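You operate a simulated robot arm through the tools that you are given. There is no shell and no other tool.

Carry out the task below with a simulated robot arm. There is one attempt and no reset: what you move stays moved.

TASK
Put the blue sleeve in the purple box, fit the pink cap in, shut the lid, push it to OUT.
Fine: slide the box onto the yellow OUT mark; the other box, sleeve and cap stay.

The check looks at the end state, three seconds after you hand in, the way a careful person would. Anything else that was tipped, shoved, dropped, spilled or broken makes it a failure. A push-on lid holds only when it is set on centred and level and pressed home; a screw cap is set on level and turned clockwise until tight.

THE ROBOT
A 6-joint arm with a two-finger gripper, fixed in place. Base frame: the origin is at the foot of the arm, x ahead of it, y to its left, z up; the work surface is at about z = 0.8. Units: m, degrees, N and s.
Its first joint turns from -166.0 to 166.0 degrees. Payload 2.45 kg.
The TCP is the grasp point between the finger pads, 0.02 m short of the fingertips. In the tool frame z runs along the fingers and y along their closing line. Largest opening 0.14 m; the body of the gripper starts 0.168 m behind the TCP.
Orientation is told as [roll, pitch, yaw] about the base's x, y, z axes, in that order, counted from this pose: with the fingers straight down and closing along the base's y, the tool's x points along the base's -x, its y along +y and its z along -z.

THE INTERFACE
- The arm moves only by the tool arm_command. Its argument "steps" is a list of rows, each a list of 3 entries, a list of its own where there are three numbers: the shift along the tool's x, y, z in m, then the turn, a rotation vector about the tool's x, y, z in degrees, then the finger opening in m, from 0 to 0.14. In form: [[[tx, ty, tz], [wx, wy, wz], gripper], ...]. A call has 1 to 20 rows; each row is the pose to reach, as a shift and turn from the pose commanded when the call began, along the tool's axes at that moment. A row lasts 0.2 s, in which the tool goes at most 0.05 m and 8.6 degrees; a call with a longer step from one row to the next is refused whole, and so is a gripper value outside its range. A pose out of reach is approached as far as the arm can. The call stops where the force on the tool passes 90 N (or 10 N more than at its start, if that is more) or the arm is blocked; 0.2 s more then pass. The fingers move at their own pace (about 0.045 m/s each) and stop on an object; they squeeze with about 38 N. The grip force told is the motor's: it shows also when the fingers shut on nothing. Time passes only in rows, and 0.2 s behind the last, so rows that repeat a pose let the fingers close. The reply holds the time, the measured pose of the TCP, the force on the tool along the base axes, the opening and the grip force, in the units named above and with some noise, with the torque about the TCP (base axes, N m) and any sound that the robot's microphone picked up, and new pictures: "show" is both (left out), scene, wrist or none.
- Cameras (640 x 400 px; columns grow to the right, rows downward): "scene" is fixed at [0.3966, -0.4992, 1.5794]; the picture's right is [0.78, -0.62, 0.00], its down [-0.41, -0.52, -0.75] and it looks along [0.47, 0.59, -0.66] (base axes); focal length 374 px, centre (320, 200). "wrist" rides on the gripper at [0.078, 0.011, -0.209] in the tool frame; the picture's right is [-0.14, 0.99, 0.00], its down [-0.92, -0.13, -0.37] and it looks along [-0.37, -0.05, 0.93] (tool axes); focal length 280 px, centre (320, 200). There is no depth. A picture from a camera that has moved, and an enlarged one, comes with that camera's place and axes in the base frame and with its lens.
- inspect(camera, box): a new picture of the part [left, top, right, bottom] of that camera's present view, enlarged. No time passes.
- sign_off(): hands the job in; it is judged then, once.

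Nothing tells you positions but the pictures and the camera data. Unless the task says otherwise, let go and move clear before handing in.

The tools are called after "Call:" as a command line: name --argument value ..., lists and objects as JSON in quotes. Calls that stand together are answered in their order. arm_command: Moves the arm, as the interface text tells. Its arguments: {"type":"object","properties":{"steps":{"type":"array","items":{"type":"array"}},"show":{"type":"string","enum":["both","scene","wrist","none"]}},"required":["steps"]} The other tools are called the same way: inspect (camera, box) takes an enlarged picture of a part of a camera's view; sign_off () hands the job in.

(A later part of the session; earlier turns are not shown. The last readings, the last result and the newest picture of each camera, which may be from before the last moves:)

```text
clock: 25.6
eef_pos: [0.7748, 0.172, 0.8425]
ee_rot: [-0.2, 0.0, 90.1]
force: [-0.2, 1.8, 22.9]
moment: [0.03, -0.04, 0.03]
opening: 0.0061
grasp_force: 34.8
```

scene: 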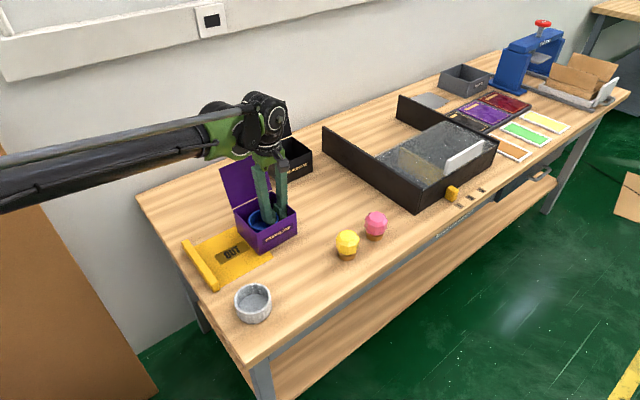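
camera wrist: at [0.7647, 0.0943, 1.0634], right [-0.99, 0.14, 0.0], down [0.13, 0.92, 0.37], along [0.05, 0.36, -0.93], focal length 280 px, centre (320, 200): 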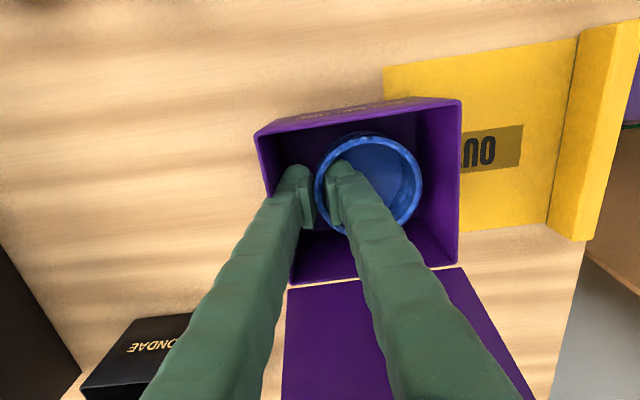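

There is firm contact with the floor (23 N). I'll ease up 1 mm, open slightly and withdraw straight up.

Call:
arm_command --steps '[[[0, 0, -0.001], [0, 0, 0], 0.0], [[0, 0, -0.001], [0, 0, 0], 0.014], [[0, 0, -0.001], [0, 0, 0], 0.014], [[0, 0, -0.006], [0, 0, 0], 0.014], [[0, 0, -0.02], [0, 0, 0], 0.014], [[0, 0, -0.05], [0, 0, 0], 0.014], [[0, 0, -0.1], [0, 0, 0], 0.014], [[0, 0, -0.15], [0, 0, 0], 0.03], [[0, 0, -0.2], [0, 0, 0], 0.06], [[0, 0, -0.25], [0, 0, 0], 0.1], [[0, 0, -0.25], [0, 0, 0], 0.1]]'

Call:
inspect --camera "wrist" --box '[220, 80, 460, 280]'

Call:
inspect --camera "scene" --box '[210, 160, 310, 270]'

```text
clock: 28.0
eef_pos: [0.7773, 0.1717, 1.0945]
ee_rot: [0.0, 0.0, 90.1]
force: [0.5, 0.8, -1.4]
moment: [-0.02, -0.02, 0.0]
opening: 0.099
grasp_force: 0.5
camera wrist: at [0.7659, 0.0939, 1.303], right [-0.99, 0.14, 0.0], down [0.13, 0.92, 0.37], along [0.05, 0.36, -0.93], focal length 280 px, centre (320, 200)
```

scene: 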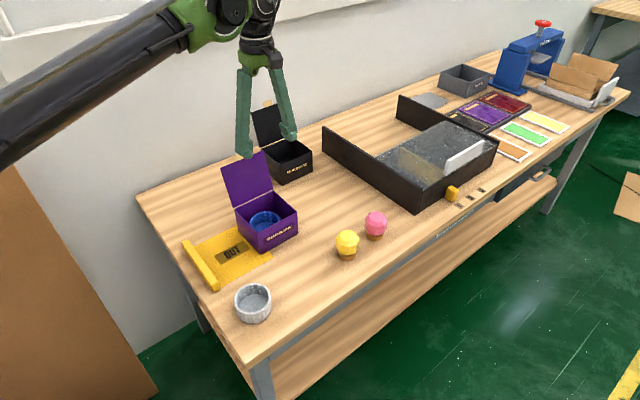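
wrist: 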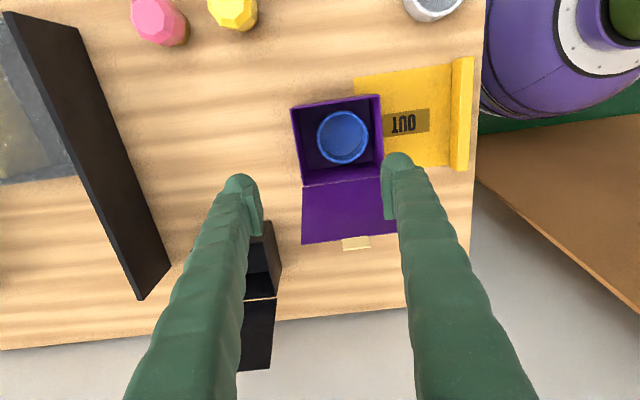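

```text
2.00 times, centred on (340, 180) of wrist
camera zoom: at [0.7659, 0.0939, 1.303], right [-0.99, 0.14, 0.0], down [0.13, 0.92, 0.37], along [0.05, 0.36, -0.93], focal length 561 px, centre (280, 240)
```

zoom: 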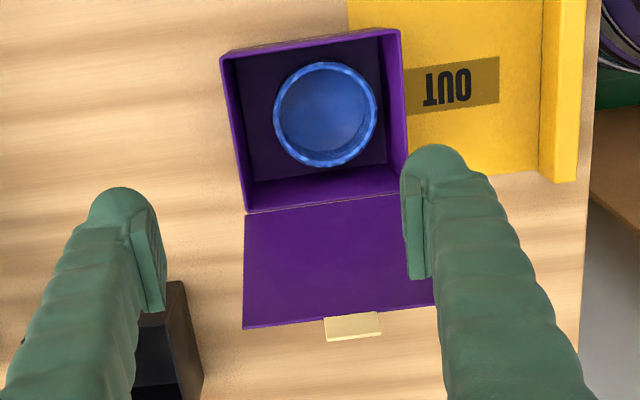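

```text
3.64 times, centred on (260, 215) of scene
camera zoom: at [0.3966, -0.4992, 1.5794], right [0.78, -0.62, 0.0], down [-0.41, -0.52, -0.75], along [0.47, 0.59, -0.66], focal length 1358 px, centre (538, 146)
```

zoom: 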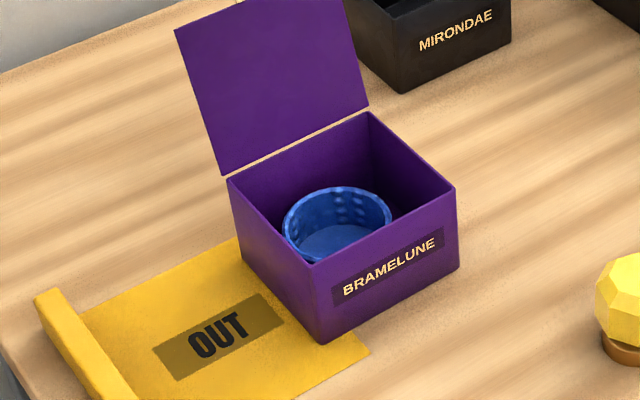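

The blue sleeve sits flat in the purple box, with its centre at about (0.740, 0.173). Next I'll move above the pink cap near (0.978, -0.02) for a close look.

Call:
arm_command --steps '[[[0.03, -0.03, 0], [0, 0, 0], 0.1], [[0.06, -0.06, 0], [0, 0, 0], 0.1], [[0.09, -0.09, 0], [0, 0, 0], 0.1], [[0.12, -0.12, 0], [0, 0, 0], 0.1], [[0.15, -0.15, 0.01], [0, 0, 0], 0.1], [[0.175, -0.18, 0.025], [0, 0, 0], 0.1], [[0.195, -0.2, 0.045], [0, 0, 0], 0.1], [[0.195, -0.2, 0.045], [0, 0, 0], 0.1]]'

Call:
inspect --camera "wrist" --box '[200, 80, 440, 280]'

Call:
inspect --camera "scene" --box '[320, 130, 440, 260]'

```text
clock: 29.8
eef_pos: [0.9758, -0.0201, 1.0499]
ee_rot: [0.0, 0.0, 90.0]
force: [-1.1, -0.9, -0.1]
moment: [0.02, 0.01, 0.01]
opening: 0.1
grasp_force: 0.0
camera wrist: at [0.9647, -0.0994, 1.2588], right [-0.99, 0.14, 0.0], down [0.13, 0.92, 0.37], along [0.05, 0.36, -0.93], focal length 280 px, centre (320, 200)
```

scene: 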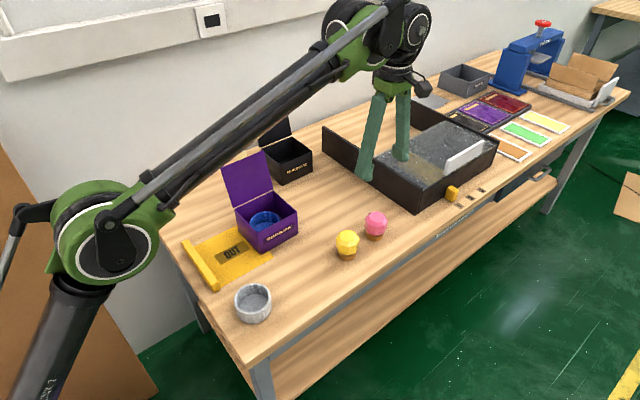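
wrist: 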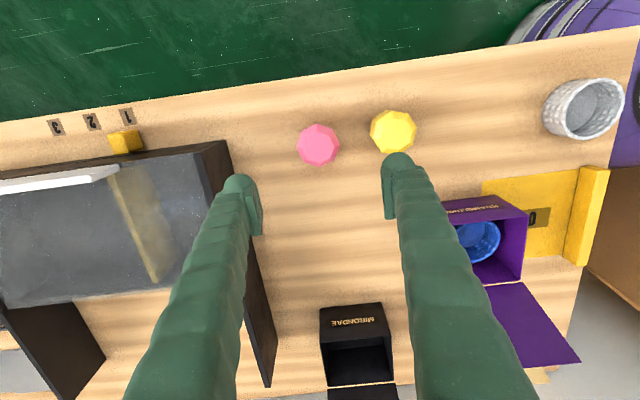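

```text
2.00 times, centred on (320, 180) of wrist
camera zoom: at [0.9647, -0.0994, 1.2588], right [-0.99, 0.14, 0.0], down [0.13, 0.92, 0.37], along [0.05, 0.36, -0.93], focal length 561 px, centre (320, 240)
```

zoom: 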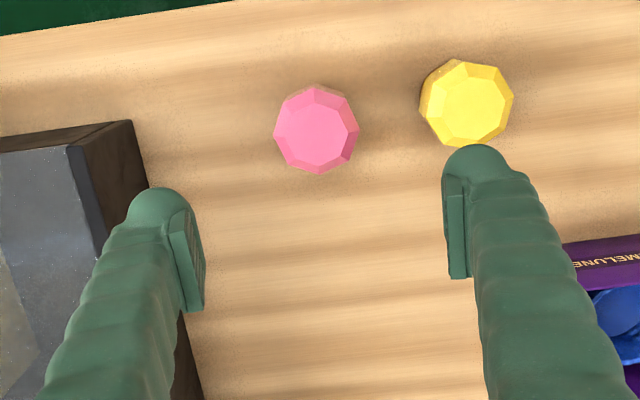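

```text
3.08 times, centred on (380, 195) of scene
camera zoom: at [0.3966, -0.4992, 1.5794], right [0.78, -0.62, 0.0], down [-0.41, -0.52, -0.75], along [0.47, 0.59, -0.66], focal length 1149 px, centre (135, 215)
```

zoom: 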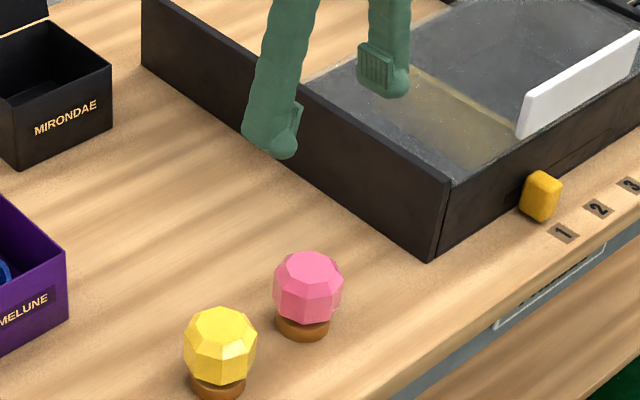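

Measured from here, the pink cap is at about (0.978, -0.025), with clear gaps to the yellow cap and the tray. I'll lower with the fingers around the upper dome.

Call:
arm_command --steps '[[[0.005, -0.002, 0.035], [0, 0, 0], 0.088], [[0.005, -0.002, 0.07], [0, 0, 0], 0.088], [[0.005, -0.002, 0.105], [0, 0, 0], 0.088], [[0.005, -0.002, 0.14], [0, 0, 0], 0.088], [[0.005, -0.002, 0.155], [0, 0, 0], 0.088], [[0.005, -0.002, 0.155], [0, 0, 0], 0.088]]'

Call:
inspect --camera "wrist" --box '[200, 80, 440, 280]'

```text
clock: 31.2
eef_pos: [0.9794, -0.0285, 0.8918]
ee_rot: [0.0, 0.0, 90.0]
force: [0.4, 0.4, 0.2]
moment: [-0.01, -0.01, -0.04]
opening: 0.0879
grasp_force: 0.1
camera wrist: at [0.9684, -0.107, 1.1016], right [-0.99, 0.14, 0.0], down [0.13, 0.92, 0.37], along [0.05, 0.36, -0.93], focal length 280 px, centre (320, 200)
```

scene: 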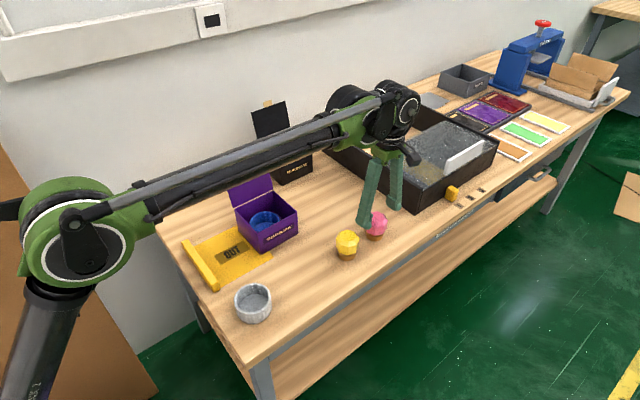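
wrist: 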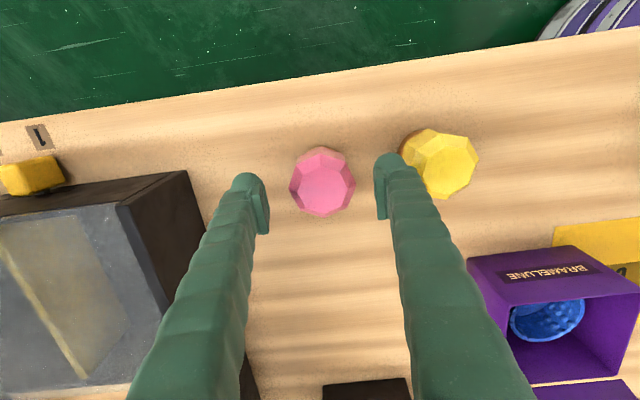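

```text
2.00 times, centred on (320, 180) of wrist
camera zoom: at [0.9684, -0.107, 1.1016], right [-0.99, 0.14, 0.0], down [0.13, 0.92, 0.37], along [0.05, 0.36, -0.93], focal length 561 px, centre (320, 240)
```

zoom: 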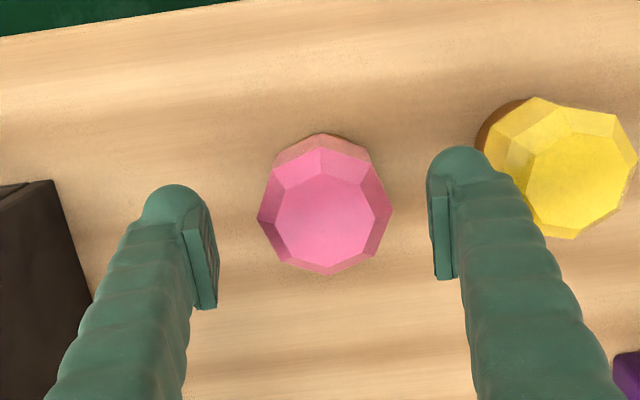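

The cap is centred between the fingers. I'll lower to grip height (TCP z≈0.856) and close.

Call:
arm_command --steps '[[[0, 0.001, 0.015], [0, 0, 0], 0.088], [[0, 0.001, 0.028], [0, 0, 0], 0.088], [[0, 0.001, 0.036], [0, 0, 0], 0.088], [[0, 0.001, 0.036], [0, 0, 0], 0.088], [[0, 0.001, 0.036], [0, 0, 0], 0.075], [[0, 0.001, 0.036], [0, 0, 0], 0.065], [[0, 0.001, 0.036], [0, 0, 0], 0.055], [[0, 0.001, 0.036], [0, 0, 0], 0.05], [[0, 0.001, 0.036], [0, 0, 0], 0.05]]'

Call:
inspect --camera "wrist" --box '[200, 80, 440, 280]'

Call:
inspect --camera "scene" --box '[320, 170, 440, 270]'

```text
clock: 33.2
eef_pos: [0.9763, -0.0264, 0.8578]
ee_rot: [-0.1, 0.0, 90.0]
force: [0.5, -0.4, 0.2]
moment: [-0.01, 0.04, 0.03]
opening: 0.0607
grasp_force: 37.8
camera wrist: at [0.9659, -0.1051, 1.0663], right [-0.99, 0.14, 0.0], down [0.13, 0.92, 0.37], along [0.05, 0.36, -0.93], focal length 280 px, centre (320, 200)
```

scene: 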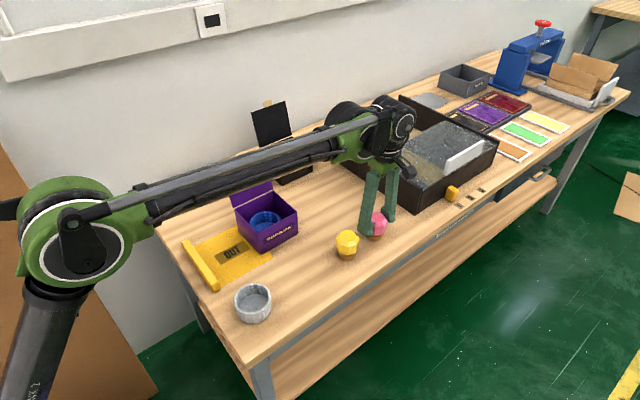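
wrist: 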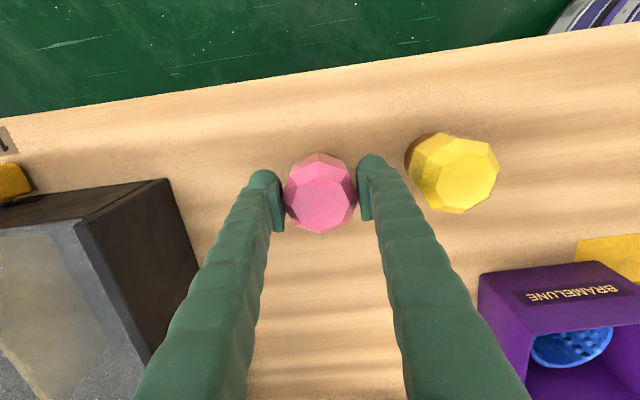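

```text
2.00 times, centred on (320, 180) of wrist
camera zoom: at [0.9659, -0.1051, 1.0663], right [-0.99, 0.14, 0.0], down [0.13, 0.92, 0.37], along [0.05, 0.36, -0.93], focal length 561 px, centre (320, 240)
```

zoom: 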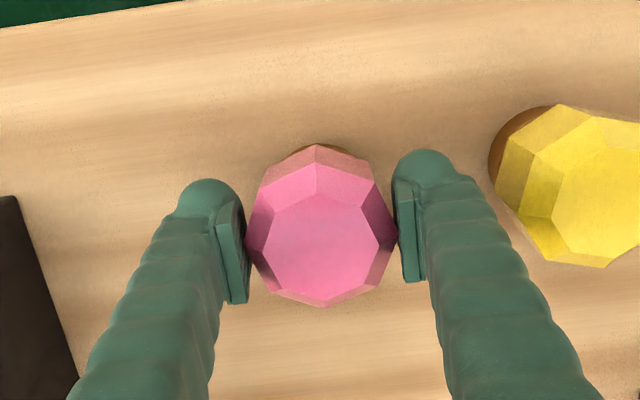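

```text
4.00 times, centred on (380, 220) of scene
camera zoom: at [0.3966, -0.4992, 1.5794], right [0.78, -0.62, 0.0], down [-0.41, -0.52, -0.75], along [0.47, 0.59, -0.66], focal length 1494 px, centre (80, 120)
```

zoom: 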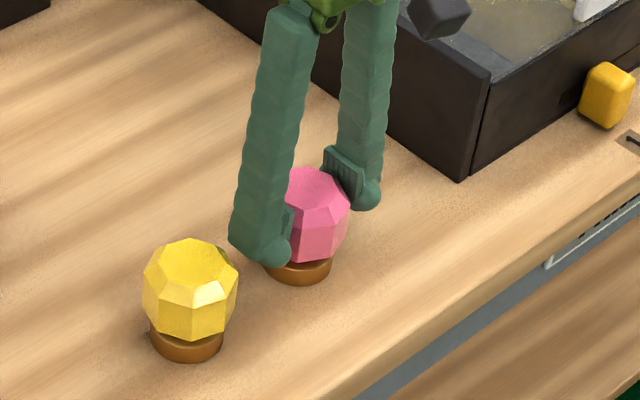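

The pink cap is gripped by the upper dome (60.7 mm). I'll lift it straight up and check that it stays level.

Call:
arm_command --steps '[[[0, 0, -0.01], [0, 0, 0], 0.05], [[0, 0, -0.03], [0, 0, 0], 0.05], [[0, 0, -0.07], [0, 0, 0], 0.05], [[0, 0, -0.11], [0, 0, 0], 0.05], [[0, 0, -0.15], [0, 0, 0], 0.05], [[0, 0, -0.19], [0, 0, 0], 0.05], [[0, 0, -0.2], [0, 0, 0], 0.05], [[0, 0, -0.2], [0, 0, 0], 0.05]]'

Call:
inspect --camera "scene" --box '[320, 90, 440, 270]'

```text
clock: 35.0
eef_pos: [0.9779, -0.0282, 1.0586]
ee_rot: [0.1, -0.1, 90.0]
force: [0.7, -0.7, -1.4]
moment: [-0.02, 0.0, 0.0]
opening: 0.0606
grasp_force: 38.3
camera wrist: at [0.9672, -0.1067, 1.2667], right [-0.99, 0.14, 0.0], down [0.13, 0.92, 0.37], along [0.05, 0.36, -0.93], focal length 280 px, centre (320, 200)
```

scene: 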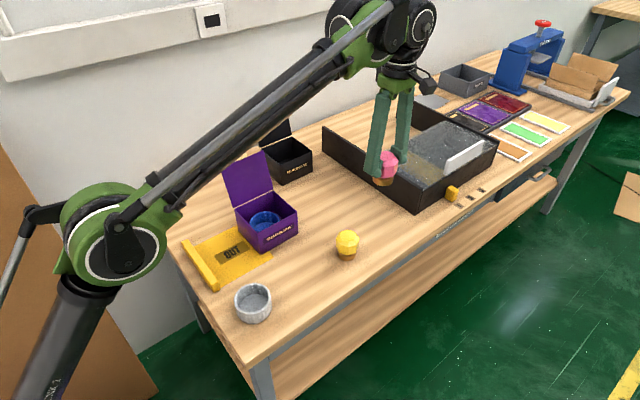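
wrist: 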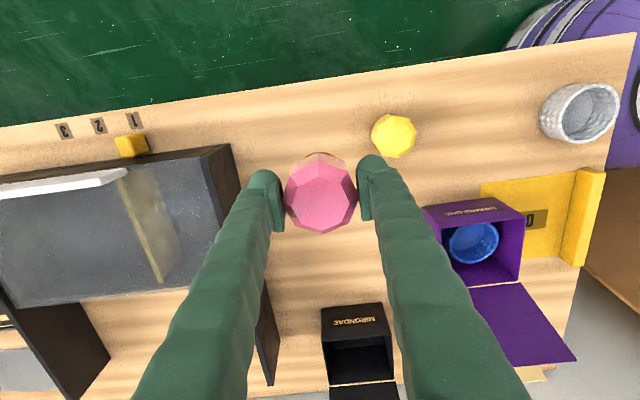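

```text
2.22 times, centred on (380, 180) of scene
camera zoom: at [0.3966, -0.4992, 1.5794], right [0.78, -0.62, 0.0], down [-0.41, -0.52, -0.75], along [0.47, 0.59, -0.66], focal length 830 px, centre (187, 244)
```

zoom: 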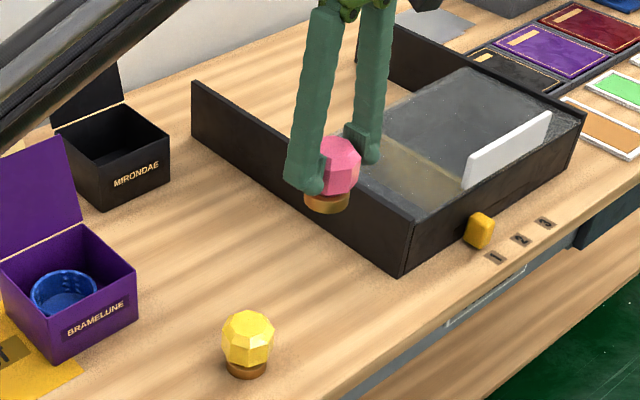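

The cap hangs level. I'll carry it over the purple box, to about (0.740, 0.173).

Call:
arm_command --steps '[[[-0.02, 0.025, 0], [0, 0, 0], 0.05], [[-0.045, 0.055, 0], [0, 0, 0], 0.05], [[-0.07, 0.085, 0], [0, 0, 0], 0.05], [[-0.095, 0.115, 0], [0, 0, 0], 0.05], [[-0.12, 0.145, 0], [0, 0, 0], 0.05], [[-0.145, 0.175, 0], [0, 0, 0], 0.05], [[-0.17, 0.205, 0], [0, 0, 0], 0.05], [[-0.19, 0.228, 0], [0, 0, 0], 0.05], [[-0.2, 0.237, 0.02], [0, 0, 0], 0.05], [[-0.2, 0.237, 0.04], [0, 0, 0], 0.05], [[-0.2, 0.237, 0.06], [0, 0, 0], 0.05], [[-0.2, 0.237, 0.06], [0, 0, 0], 0.05]]'

Call:
inspect --camera "wrist" --box '[200, 80, 440, 280]'

Call:
inspect --camera "scene" --box '[200, 130, 320, 260]'

```text
clock: 37.6
eef_pos: [0.7398, 0.1719, 0.9963]
ee_rot: [0.1, 0.1, 90.0]
force: [0.3, -0.2, -1.1]
moment: [0.01, 0.0, -0.01]
opening: 0.0607
grasp_force: 37.5
camera wrist: at [0.728, 0.0932, 1.2047], right [-0.99, 0.14, 0.0], down [0.13, 0.92, 0.37], along [0.05, 0.36, -0.93], focal length 280 px, centre (320, 200)
```

scene: 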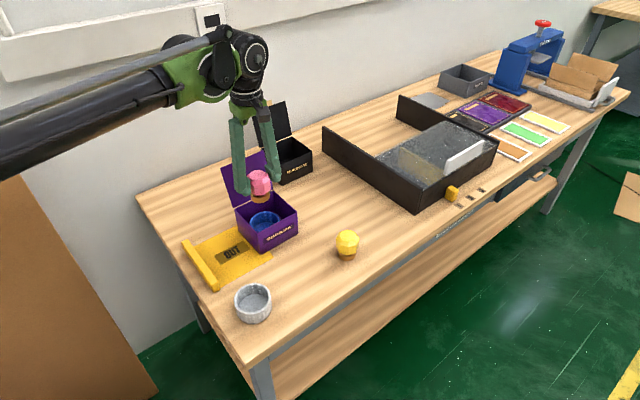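
wrist: 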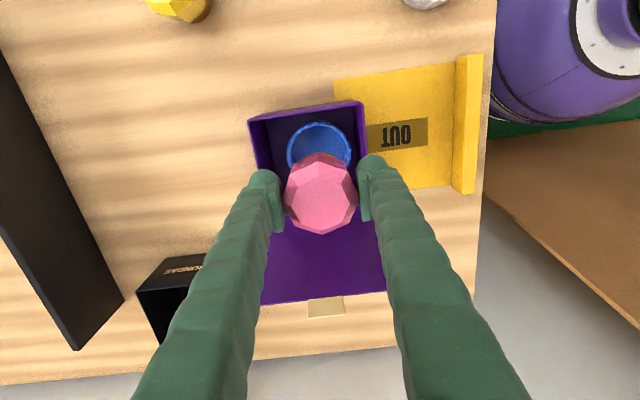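

```text
2.00 times, centred on (320, 180) of wrist
camera zoom: at [0.728, 0.0932, 1.2047], right [-0.99, 0.14, 0.0], down [0.13, 0.92, 0.37], along [0.05, 0.36, -0.93], focal length 561 px, centre (320, 240)
```

zoom: 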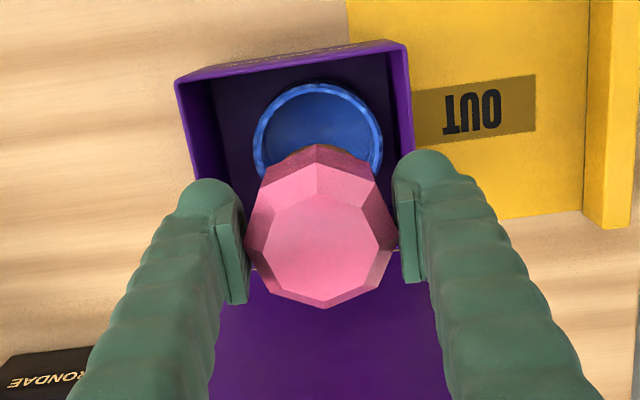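

```text
3.08 times, centred on (260, 195) of scene
camera zoom: at [0.3966, -0.4992, 1.5794], right [0.78, -0.62, 0.0], down [-0.41, -0.52, -0.75], along [0.47, 0.59, -0.66], focal length 1149 px, centre (505, 215)
```

zoom: 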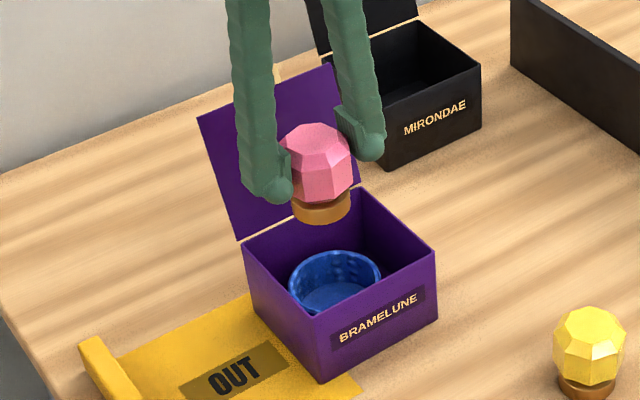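

The cap and sleeve are within a couple of millimetres of each other. I'll correct by 2 mm and lower until the cap's base is just at the sleeve rim, then check again.

Call:
arm_command --steps '[[[-0.001, -0.002, 0.02], [0, 0, 0], 0.05], [[-0.001, -0.002, 0.04], [0, 0, 0], 0.05], [[-0.001, -0.002, 0.06], [0, 0, 0], 0.05], [[-0.001, -0.002, 0.08], [0, 0, 0], 0.05], [[-0.001, -0.002, 0.093], [0, 0, 0], 0.05], [[-0.001, -0.002, 0.093], [0, 0, 0], 0.05]]'

Call:
inspect --camera "wrist" --box '[240, 100, 400, 240]'

Call:
inspect --camera "scene" --box '[210, 160, 310, 260]'

```text
clock: 39.0
eef_pos: [0.7421, 0.1715, 0.9022]
ee_rot: [0.0, 0.0, 90.1]
force: [0.5, -0.1, -0.7]
moment: [-0.01, 0.0, -0.04]
opening: 0.0602
grasp_force: 38.0
camera wrist: at [0.7305, 0.0935, 1.1111], right [-0.99, 0.14, 0.0], down [0.13, 0.92, 0.37], along [0.05, 0.36, -0.93], focal length 280 px, centre (320, 200)
```

scene: 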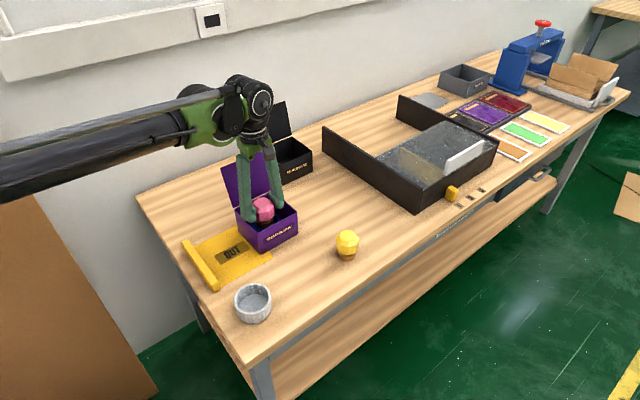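
wrist: 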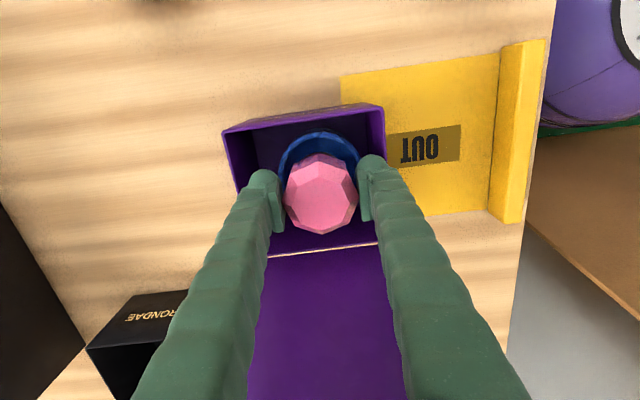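

```text
2.86 times, centred on (320, 170) of wrist
camera zoom: at [0.7305, 0.0935, 1.1111], right [-0.99, 0.14, 0.0], down [0.13, 0.92, 0.37], along [0.05, 0.36, -0.93], focal length 801 px, centre (320, 286)
```

zoom: 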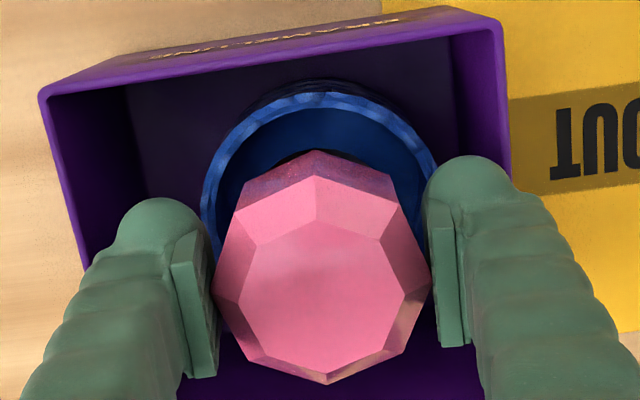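

```text
4.00 times, centred on (260, 210) of scene
camera zoom: at [0.3966, -0.4992, 1.5794], right [0.78, -0.62, 0.0], down [-0.41, -0.52, -0.75], along [0.47, 0.59, -0.66], focal length 1494 px, centre (560, 160)
```

zoom: 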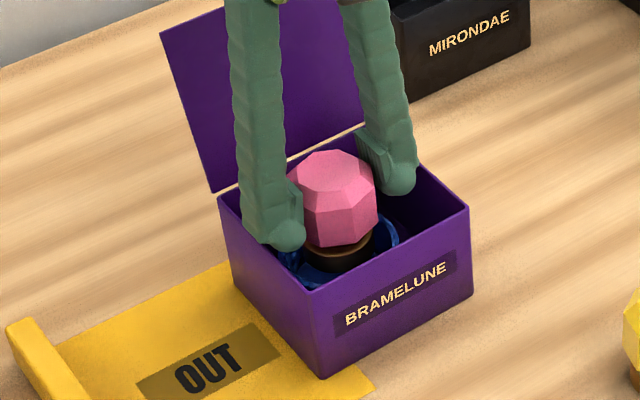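

The cap's base is entering the sleeve nicely centred. I'll lower slowly, watching the force.

Call:
arm_command --steps '[[[0, 0, 0.008], [0, 0, 0], 0.05], [[0, 0, 0.015], [0, 0, 0], 0.05], [[0, 0, 0.022], [0, 0, 0], 0.05], [[0, 0, 0.026], [0, 0, 0], 0.05], [[0, 0, 0.026], [0, 0, 0], 0.05]]'

Call:
inspect --camera "wrist" --box '[240, 100, 400, 240]'

Call:
inspect --camera "scene" --box '[210, 160, 310, 260]'

```text
clock: 40.2
eef_pos: [0.7407, 0.1726, 0.876]
ee_rot: [-0.1, 0.0, 90.0]
force: [-0.1, 1.0, -0.8]
moment: [-0.01, -0.02, 0.0]
opening: 0.0604
grasp_force: 38.1
camera wrist: at [0.7308, 0.0944, 1.0852], right [-0.99, 0.14, 0.0], down [0.13, 0.92, 0.37], along [0.05, 0.36, -0.93], focal length 280 px, centre (320, 200)
```

scene: 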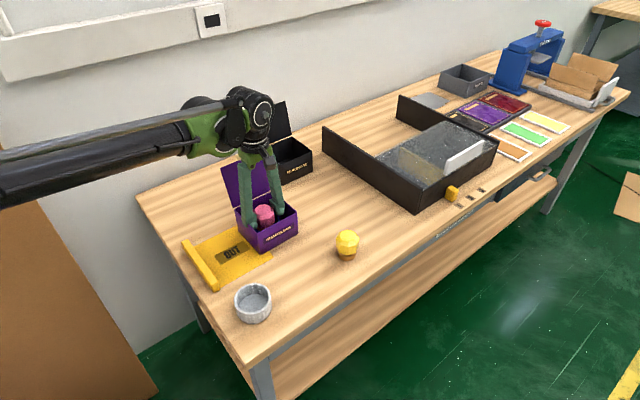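
wrist: 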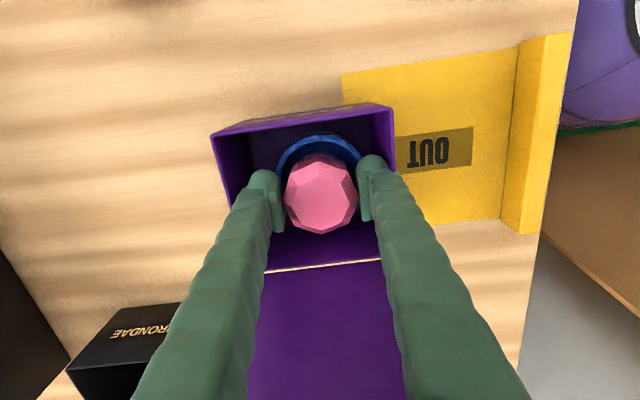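

```text
2.86 times, centred on (320, 170) of wrist
camera zoom: at [0.7308, 0.0944, 1.0852], right [-0.99, 0.14, 0.0], down [0.13, 0.92, 0.37], along [0.05, 0.36, -0.93], focal length 801 px, centre (320, 286)
```

zoom: 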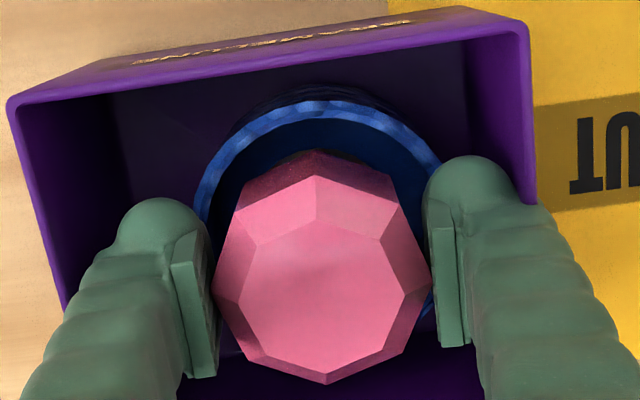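

```text
4.00 times, centred on (260, 210) of scene
camera zoom: at [0.3966, -0.4992, 1.5794], right [0.78, -0.62, 0.0], down [-0.41, -0.52, -0.75], along [0.47, 0.59, -0.66], focal length 1494 px, centre (560, 160)
```

zoom: 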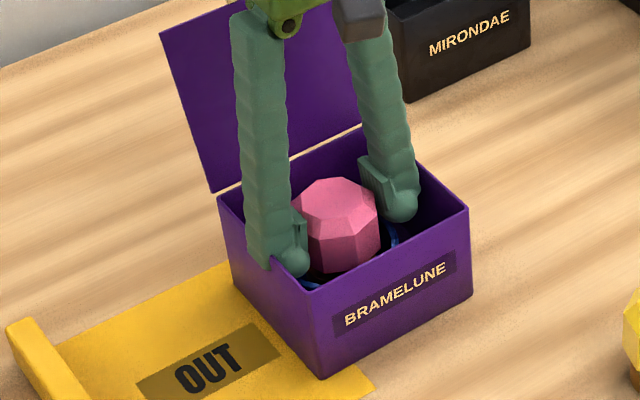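

Call:
arm_command --steps '[[[0, 0, 0.002], [0, 0, 0], 0.05], [[0, 0, 0.004], [0, 0, 0], 0.05], [[0, 0, 0.006], [0, 0, 0], 0.05], [[0, 0, 0.006], [0, 0, 0], 0.05]]' --show "none"

```text
clock: 41.2
eef_pos: [0.7421, 0.1734, 0.8709]
ee_rot: [0.1, 0.1, 90.0]
force: [0.0, -0.4, -1.3]
moment: [-0.01, -0.04, -0.03]
opening: 0.0605
grasp_force: 37.5
```

Call:
arm_command --steps '[[[0, 0, 0.001], [0, 0, 0], 0.05], [[0, 0, 0.002], [0, 0, 0], 0.05], [[0, 0, 0.003], [0, 0, 0], 0.05], [[0, 0, 0.003], [0, 0, 0], 0.05]]'

Call:
inspect --camera "wrist" --box '[240, 100, 400, 240]'

Call:
inspect --camera "scene" --box '[210, 160, 310, 260]'

```text
clock: 42.2
eef_pos: [0.7406, 0.1727, 0.8689]
ee_rot: [0.0, 0.0, 90.0]
force: [2.1, -0.5, -0.3]
moment: [0.01, -0.01, 0.03]
opening: 0.0603
grasp_force: 38.5
camera wrist: at [0.7304, 0.0938, 1.0771], right [-0.99, 0.14, 0.0], down [0.13, 0.92, 0.37], along [0.05, 0.36, -0.93], focal length 280 px, centre (320, 200)
```

scene: 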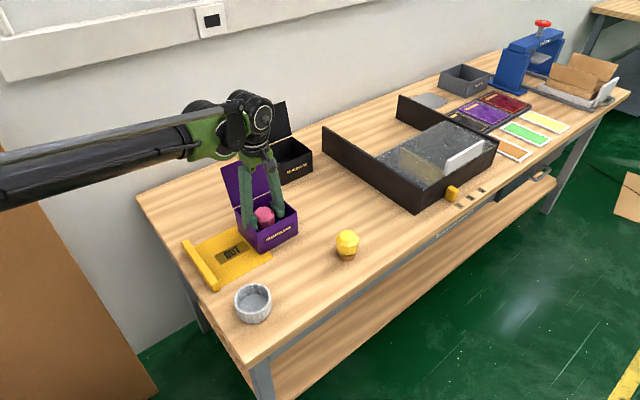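
wrist: 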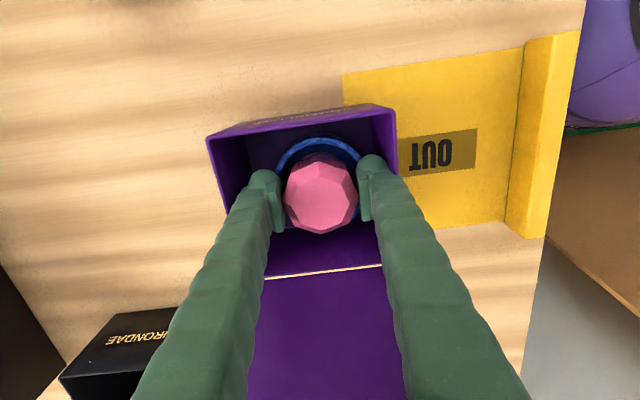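

```text
2.86 times, centred on (320, 170) of wrist
camera zoom: at [0.7304, 0.0938, 1.0771], right [-0.99, 0.14, 0.0], down [0.13, 0.92, 0.37], along [0.05, 0.36, -0.93], focal length 801 px, centre (320, 286)
```

zoom: 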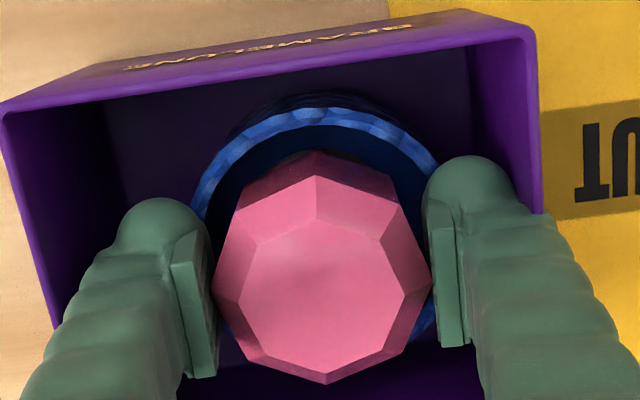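

```text
4.00 times, centred on (260, 210) of scene
camera zoom: at [0.3966, -0.4992, 1.5794], right [0.78, -0.62, 0.0], down [-0.41, -0.52, -0.75], along [0.47, 0.59, -0.66], focal length 1494 px, centre (560, 160)
```

zoom: 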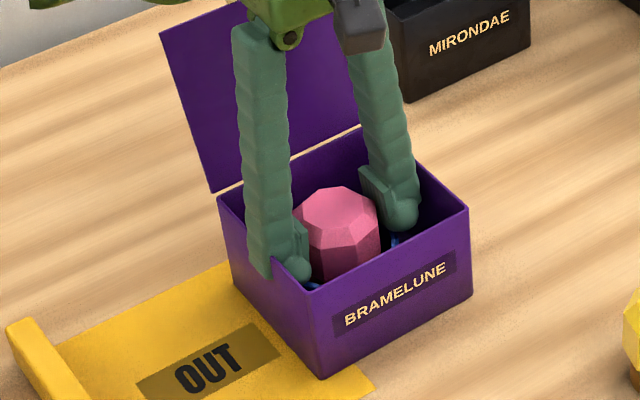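

Call:
arm_command --steps '[[[0, 0, 0.001], [0, 0, 0], 0.05], [[0, 0, 0.002], [0, 0, 0], 0.05], [[0, 0, 0.002], [0, 0, 0], 0.05]]' --show "none"

```text
clock: 43.0
eef_pos: [0.7419, 0.1722, 0.8672]
ee_rot: [-0.2, 0.0, 89.9]
force: [0.3, 0.6, 17.8]
moment: [0.06, 0.02, 0.04]
opening: 0.0605
grasp_force: 37.7
```

There's contact (18 N), so the cap is down on the sleeve floor. I'll ease off, open a few millimetres and rise.

Call:
arm_command --steps '[[[0, 0, -0.001], [0, 0, 0], 0.05], [[0, 0, -0.001], [0, 0, 0], 0.068], [[0, 0, -0.001], [0, 0, 0], 0.07], [[0, 0, -0.004], [0, 0, 0], 0.07], [[0, 0, -0.012], [0, 0, 0], 0.07], [[0, 0, -0.03], [0, 0, 0], 0.07], [[0, 0, -0.07], [0, 0, 0], 0.07], [[0, 0, -0.12], [0, 0, 0], 0.08], [[0, 0, -0.17], [0, 0, 0], 0.1], [[0, 0, -0.22], [0, 0, 0], 0.12], [[0, 0, -0.22], [0, 0, 0], 0.12]]'

Call:
inspect --camera "wrist" --box '[220, 80, 460, 280]'

Call:
inspect --camera "scene" --box '[200, 130, 320, 260]'

```text
clock: 45.4
eef_pos: [0.7425, 0.1737, 1.087]
ee_rot: [0.0, -0.1, 90.1]
force: [0.1, 0.4, -0.5]
moment: [0.0, -0.02, 0.0]
opening: 0.12
grasp_force: 0.0
camera wrist: at [0.7322, 0.095, 1.296], right [-0.99, 0.14, 0.0], down [0.13, 0.92, 0.37], along [0.05, 0.36, -0.93], focal length 280 px, centre (320, 200)
```

scene: 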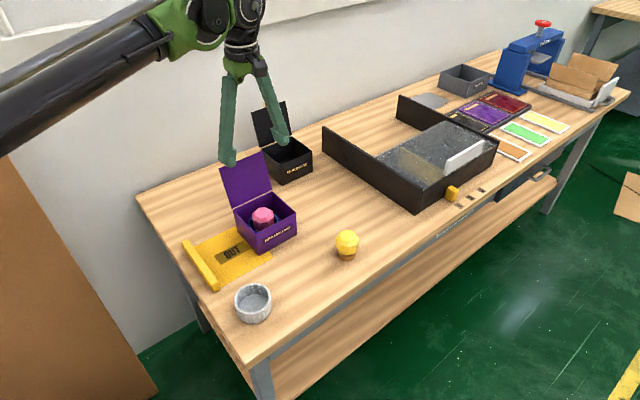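
wrist: 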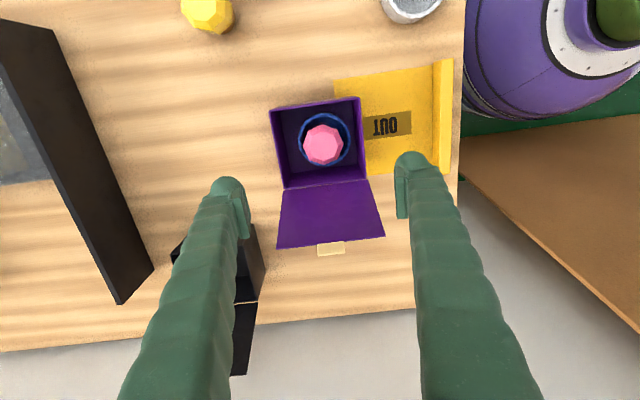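

```text
2.00 times, centred on (340, 180) of wrist
camera zoom: at [0.7322, 0.095, 1.296], right [-0.99, 0.14, 0.0], down [0.13, 0.92, 0.37], along [0.05, 0.36, -0.93], focal length 561 px, centre (280, 240)
```

zoom: 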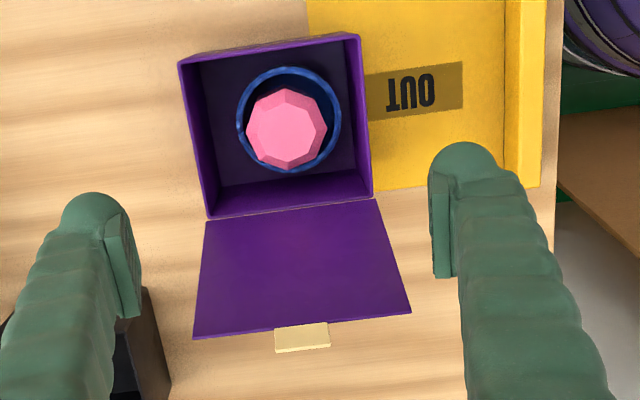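

```text
3.08 times, centred on (260, 195) of scene
camera zoom: at [0.3966, -0.4992, 1.5794], right [0.78, -0.62, 0.0], down [-0.41, -0.52, -0.75], along [0.47, 0.59, -0.66], focal length 1149 px, centre (505, 215)
```

zoom: 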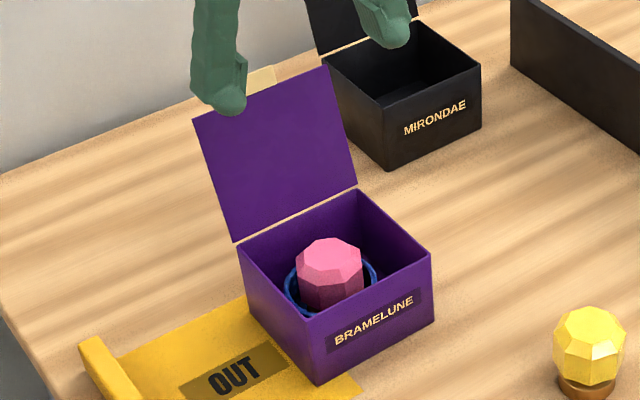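

Call:
inspect --camera "scene" --box '[230, 185, 305, 255]'

Call:
inspect --camera "wrist" --box '[265, 90, 385, 190]'

```text
5.71 times, centred on (268, 220) of scene
camera zoom: at [0.3966, -0.4992, 1.5794], right [0.78, -0.62, 0.0], down [-0.41, -0.52, -0.75], along [0.47, 0.59, -0.66], focal length 2134 px, centre (620, 86)
```

zoom: 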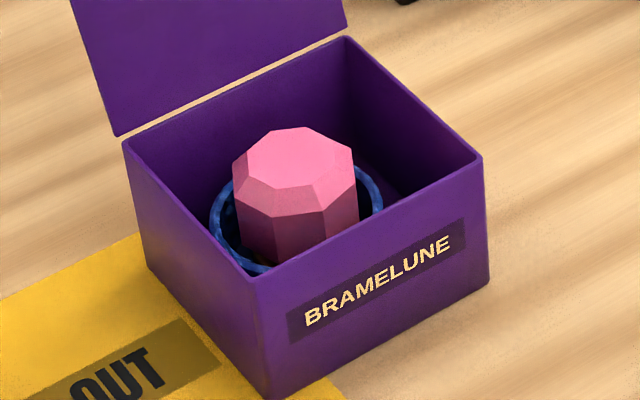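

```text
4.00 times, centred on (325, 140) of wrist
camera zoom: at [0.7322, 0.095, 1.296], right [-0.99, 0.14, 0.0], down [0.13, 0.92, 0.37], along [0.05, 0.36, -0.93], focal length 1122 px, centre (300, 440)
```

zoom: 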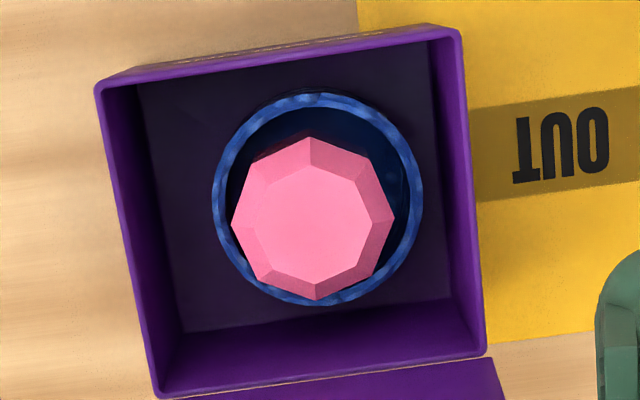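

The cap is seated level in the sleeve, with its top a few millimetres below the box rim. Next I'll close the fingers, pass over the open lid and come down behind it (y≈0.33) to swing it shut.

Call:
arm_command --steps '[[[0, 0, -0.03], [0, 0, 0], 0.08], [[0, -0.004, -0.04], [0, 0, 0], 0.04], [[-0.04, -0.004, -0.04], [0, 0, 0], 0.0], [[-0.08, -0.004, -0.04], [0, 0, 0], 0.0], [[-0.12, -0.004, -0.04], [0, 0, 0], 0.0], [[-0.158, -0.004, -0.04], [0, 0, 0], 0.0], [[-0.158, -0.004, 0.0], [0, 0, 0], 0.0], [[-0.158, -0.004, 0.04], [0, 0, 0], 0.0], [[-0.158, -0.004, 0.08], [0, 0, 0], 0.0], [[-0.158, -0.004, 0.1], [0, 0, 0], 0.0], [[-0.158, -0.004, 0.1], [0, 0, 0], 0.0]]'

Call:
inspect --camera "scene" --box '[180, 100, 320, 260]'

```text
clock: 47.8
eef_pos: [0.7445, 0.3319, 0.9853]
ee_rot: [0.1, -0.1, 89.9]
force: [0.0, 0.4, -0.2]
moment: [0.03, -0.01, 0.01]
opening: 0.0
grasp_force: 29.4
camera wrist: at [0.7332, 0.2525, 1.1941], right [-0.99, 0.14, 0.0], down [0.13, 0.92, 0.37], along [0.05, 0.36, -0.93], focal length 280 px, centre (320, 200)
```

scene: 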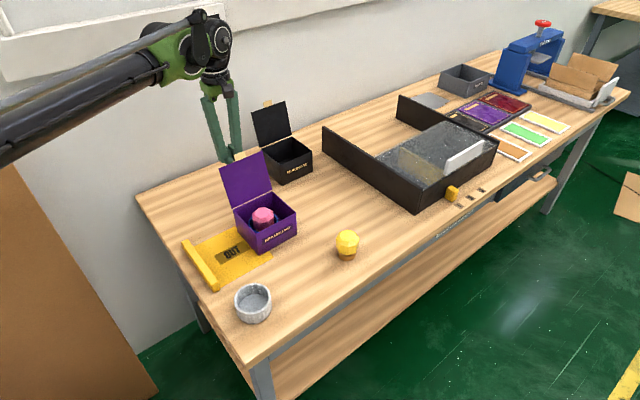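
wrist: 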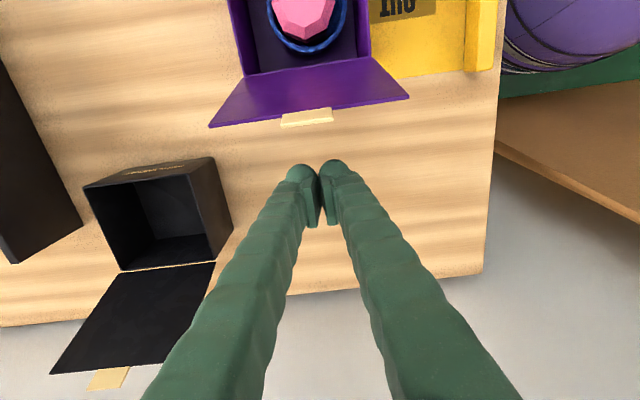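

```text
2.50 times, centred on (250, 180) of scene
camera zoom: at [0.3966, -0.4992, 1.5794], right [0.78, -0.62, 0.0], down [-0.41, -0.52, -0.75], along [0.47, 0.59, -0.66], focal length 934 px, centre (495, 250)
```

zoom: 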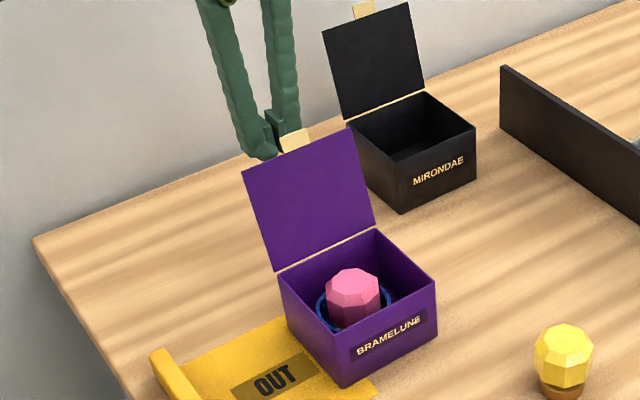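

The closed fingers are behind the lid, with clear space in front. I'll push slowly toward -y to tip the lid over.

Call:
arm_command --steps '[[[0.02, 0, 0], [0, 0, 0], 0.0], [[0.035, 0, 0], [0, 0, 0], 0.0], [[0.045, 0, 0], [0, 0, 0], 0.0], [[0.055, 0, 0], [0, 0, 0], 0.0], [[0.065, 0, 0], [0, 0, 0], 0.0], [[0.075, 0, 0], [0, 0, 0], 0.0], [[0.085, 0, 0], [0, 0, 0], 0.0], [[0.085, 0, 0], [0, 0, 0], 0.0]]'

Call:
inspect --camera "scene" --box '[180, 100, 320, 260]'

```text
clock: 49.6
eef_pos: [0.7456, 0.2469, 0.9865]
ee_rot: [-0.1, 0.0, 90.0]
force: [-1.5, 0.5, 0.2]
moment: [0.03, 0.0, 0.02]
opening: 0.0
grasp_force: 29.0
camera wrist: at [0.735, 0.168, 1.195], right [-0.99, 0.14, 0.0], down [0.13, 0.92, 0.37], along [0.05, 0.36, -0.93], focal length 280 px, centre (320, 200)
```

scene: 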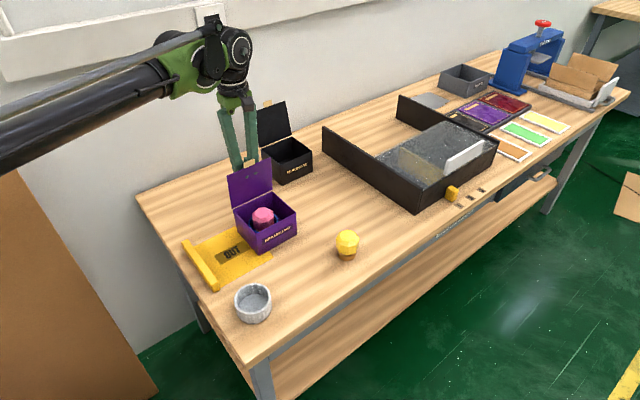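
wrist: 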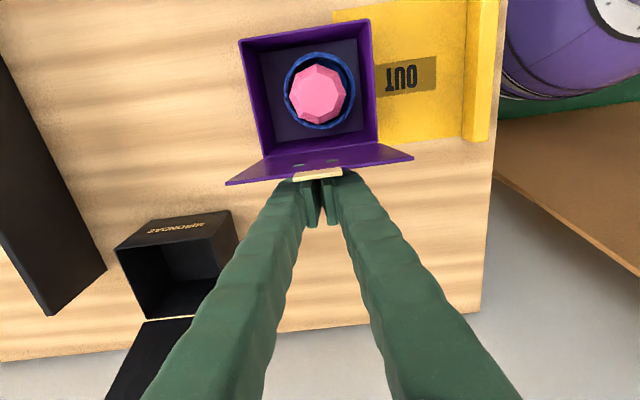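

```text
2.50 times, centred on (250, 180) of scene
camera zoom: at [0.3966, -0.4992, 1.5794], right [0.78, -0.62, 0.0], down [-0.41, -0.52, -0.75], along [0.47, 0.59, -0.66], focal length 934 px, centre (495, 250)
```

zoom: 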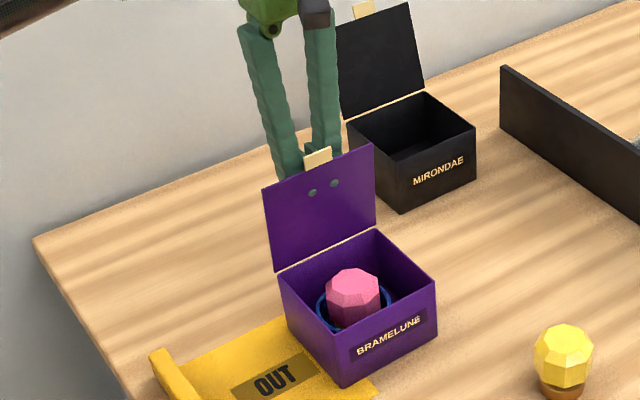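

The lid is moving freely and is now about upright. I'll continue pushing over and gently downward.

Call:
arm_command --steps '[[[0.01, 0, 0], [0, 0, 0], 0.0], [[0.02, 0, 0.0], [0, 0, 0], 0.0], [[0.03, 0, 0.0], [0, 0, 0], 0.0], [[0.04, 0, 0.0], [0, 0, 0], 0.0], [[0.05, 0, 0.005], [0, 0, 0], 0.0], [[0.06, 0, 0.01], [0, 0, 0], 0.0], [[0.06, 0, 0.01], [0, 0, 0], 0.0]]'

Call:
inspect --camera "scene" --box '[180, 100, 320, 260]'

```text
clock: 51.2
eef_pos: [0.7445, 0.1857, 0.9758]
ee_rot: [0.1, 0.0, 89.9]
force: [0.2, -0.3, -0.7]
moment: [0.0, 0.0, 0.01]
opening: 0.0
grasp_force: 29.3
camera wrist: at [0.7333, 0.1079, 1.1845], right [-0.99, 0.14, 0.0], down [0.13, 0.92, 0.37], along [0.05, 0.36, -0.93], focal length 280 px, centre (320, 200)
```

scene: 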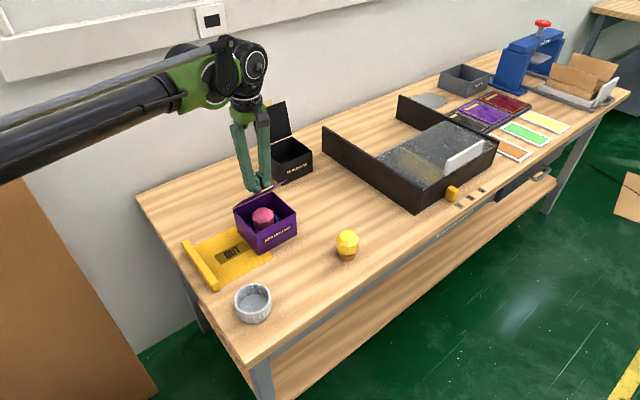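
wrist: 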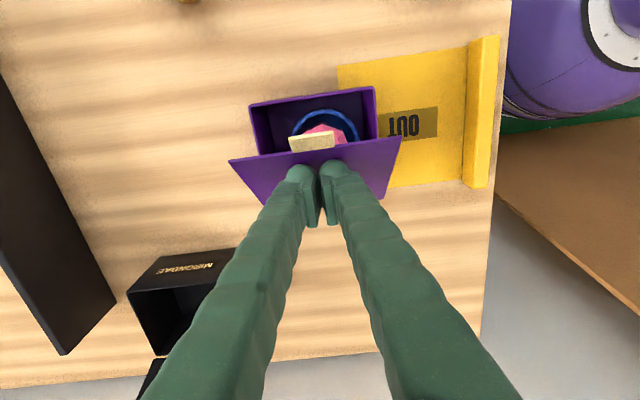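

```text
2.50 times, centred on (250, 180) of scene
camera zoom: at [0.3966, -0.4992, 1.5794], right [0.78, -0.62, 0.0], down [-0.41, -0.52, -0.75], along [0.47, 0.59, -0.66], focal length 934 px, centre (495, 250)
```

zoom: 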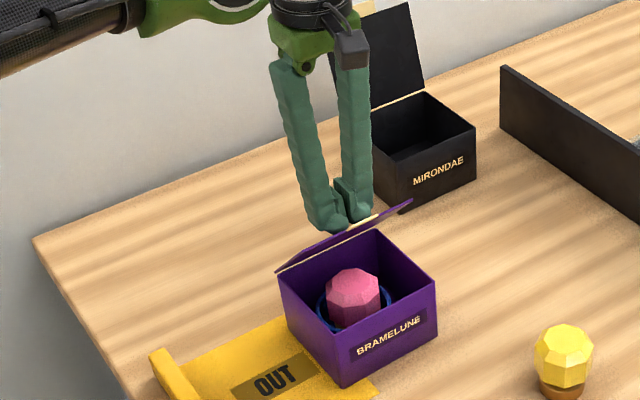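

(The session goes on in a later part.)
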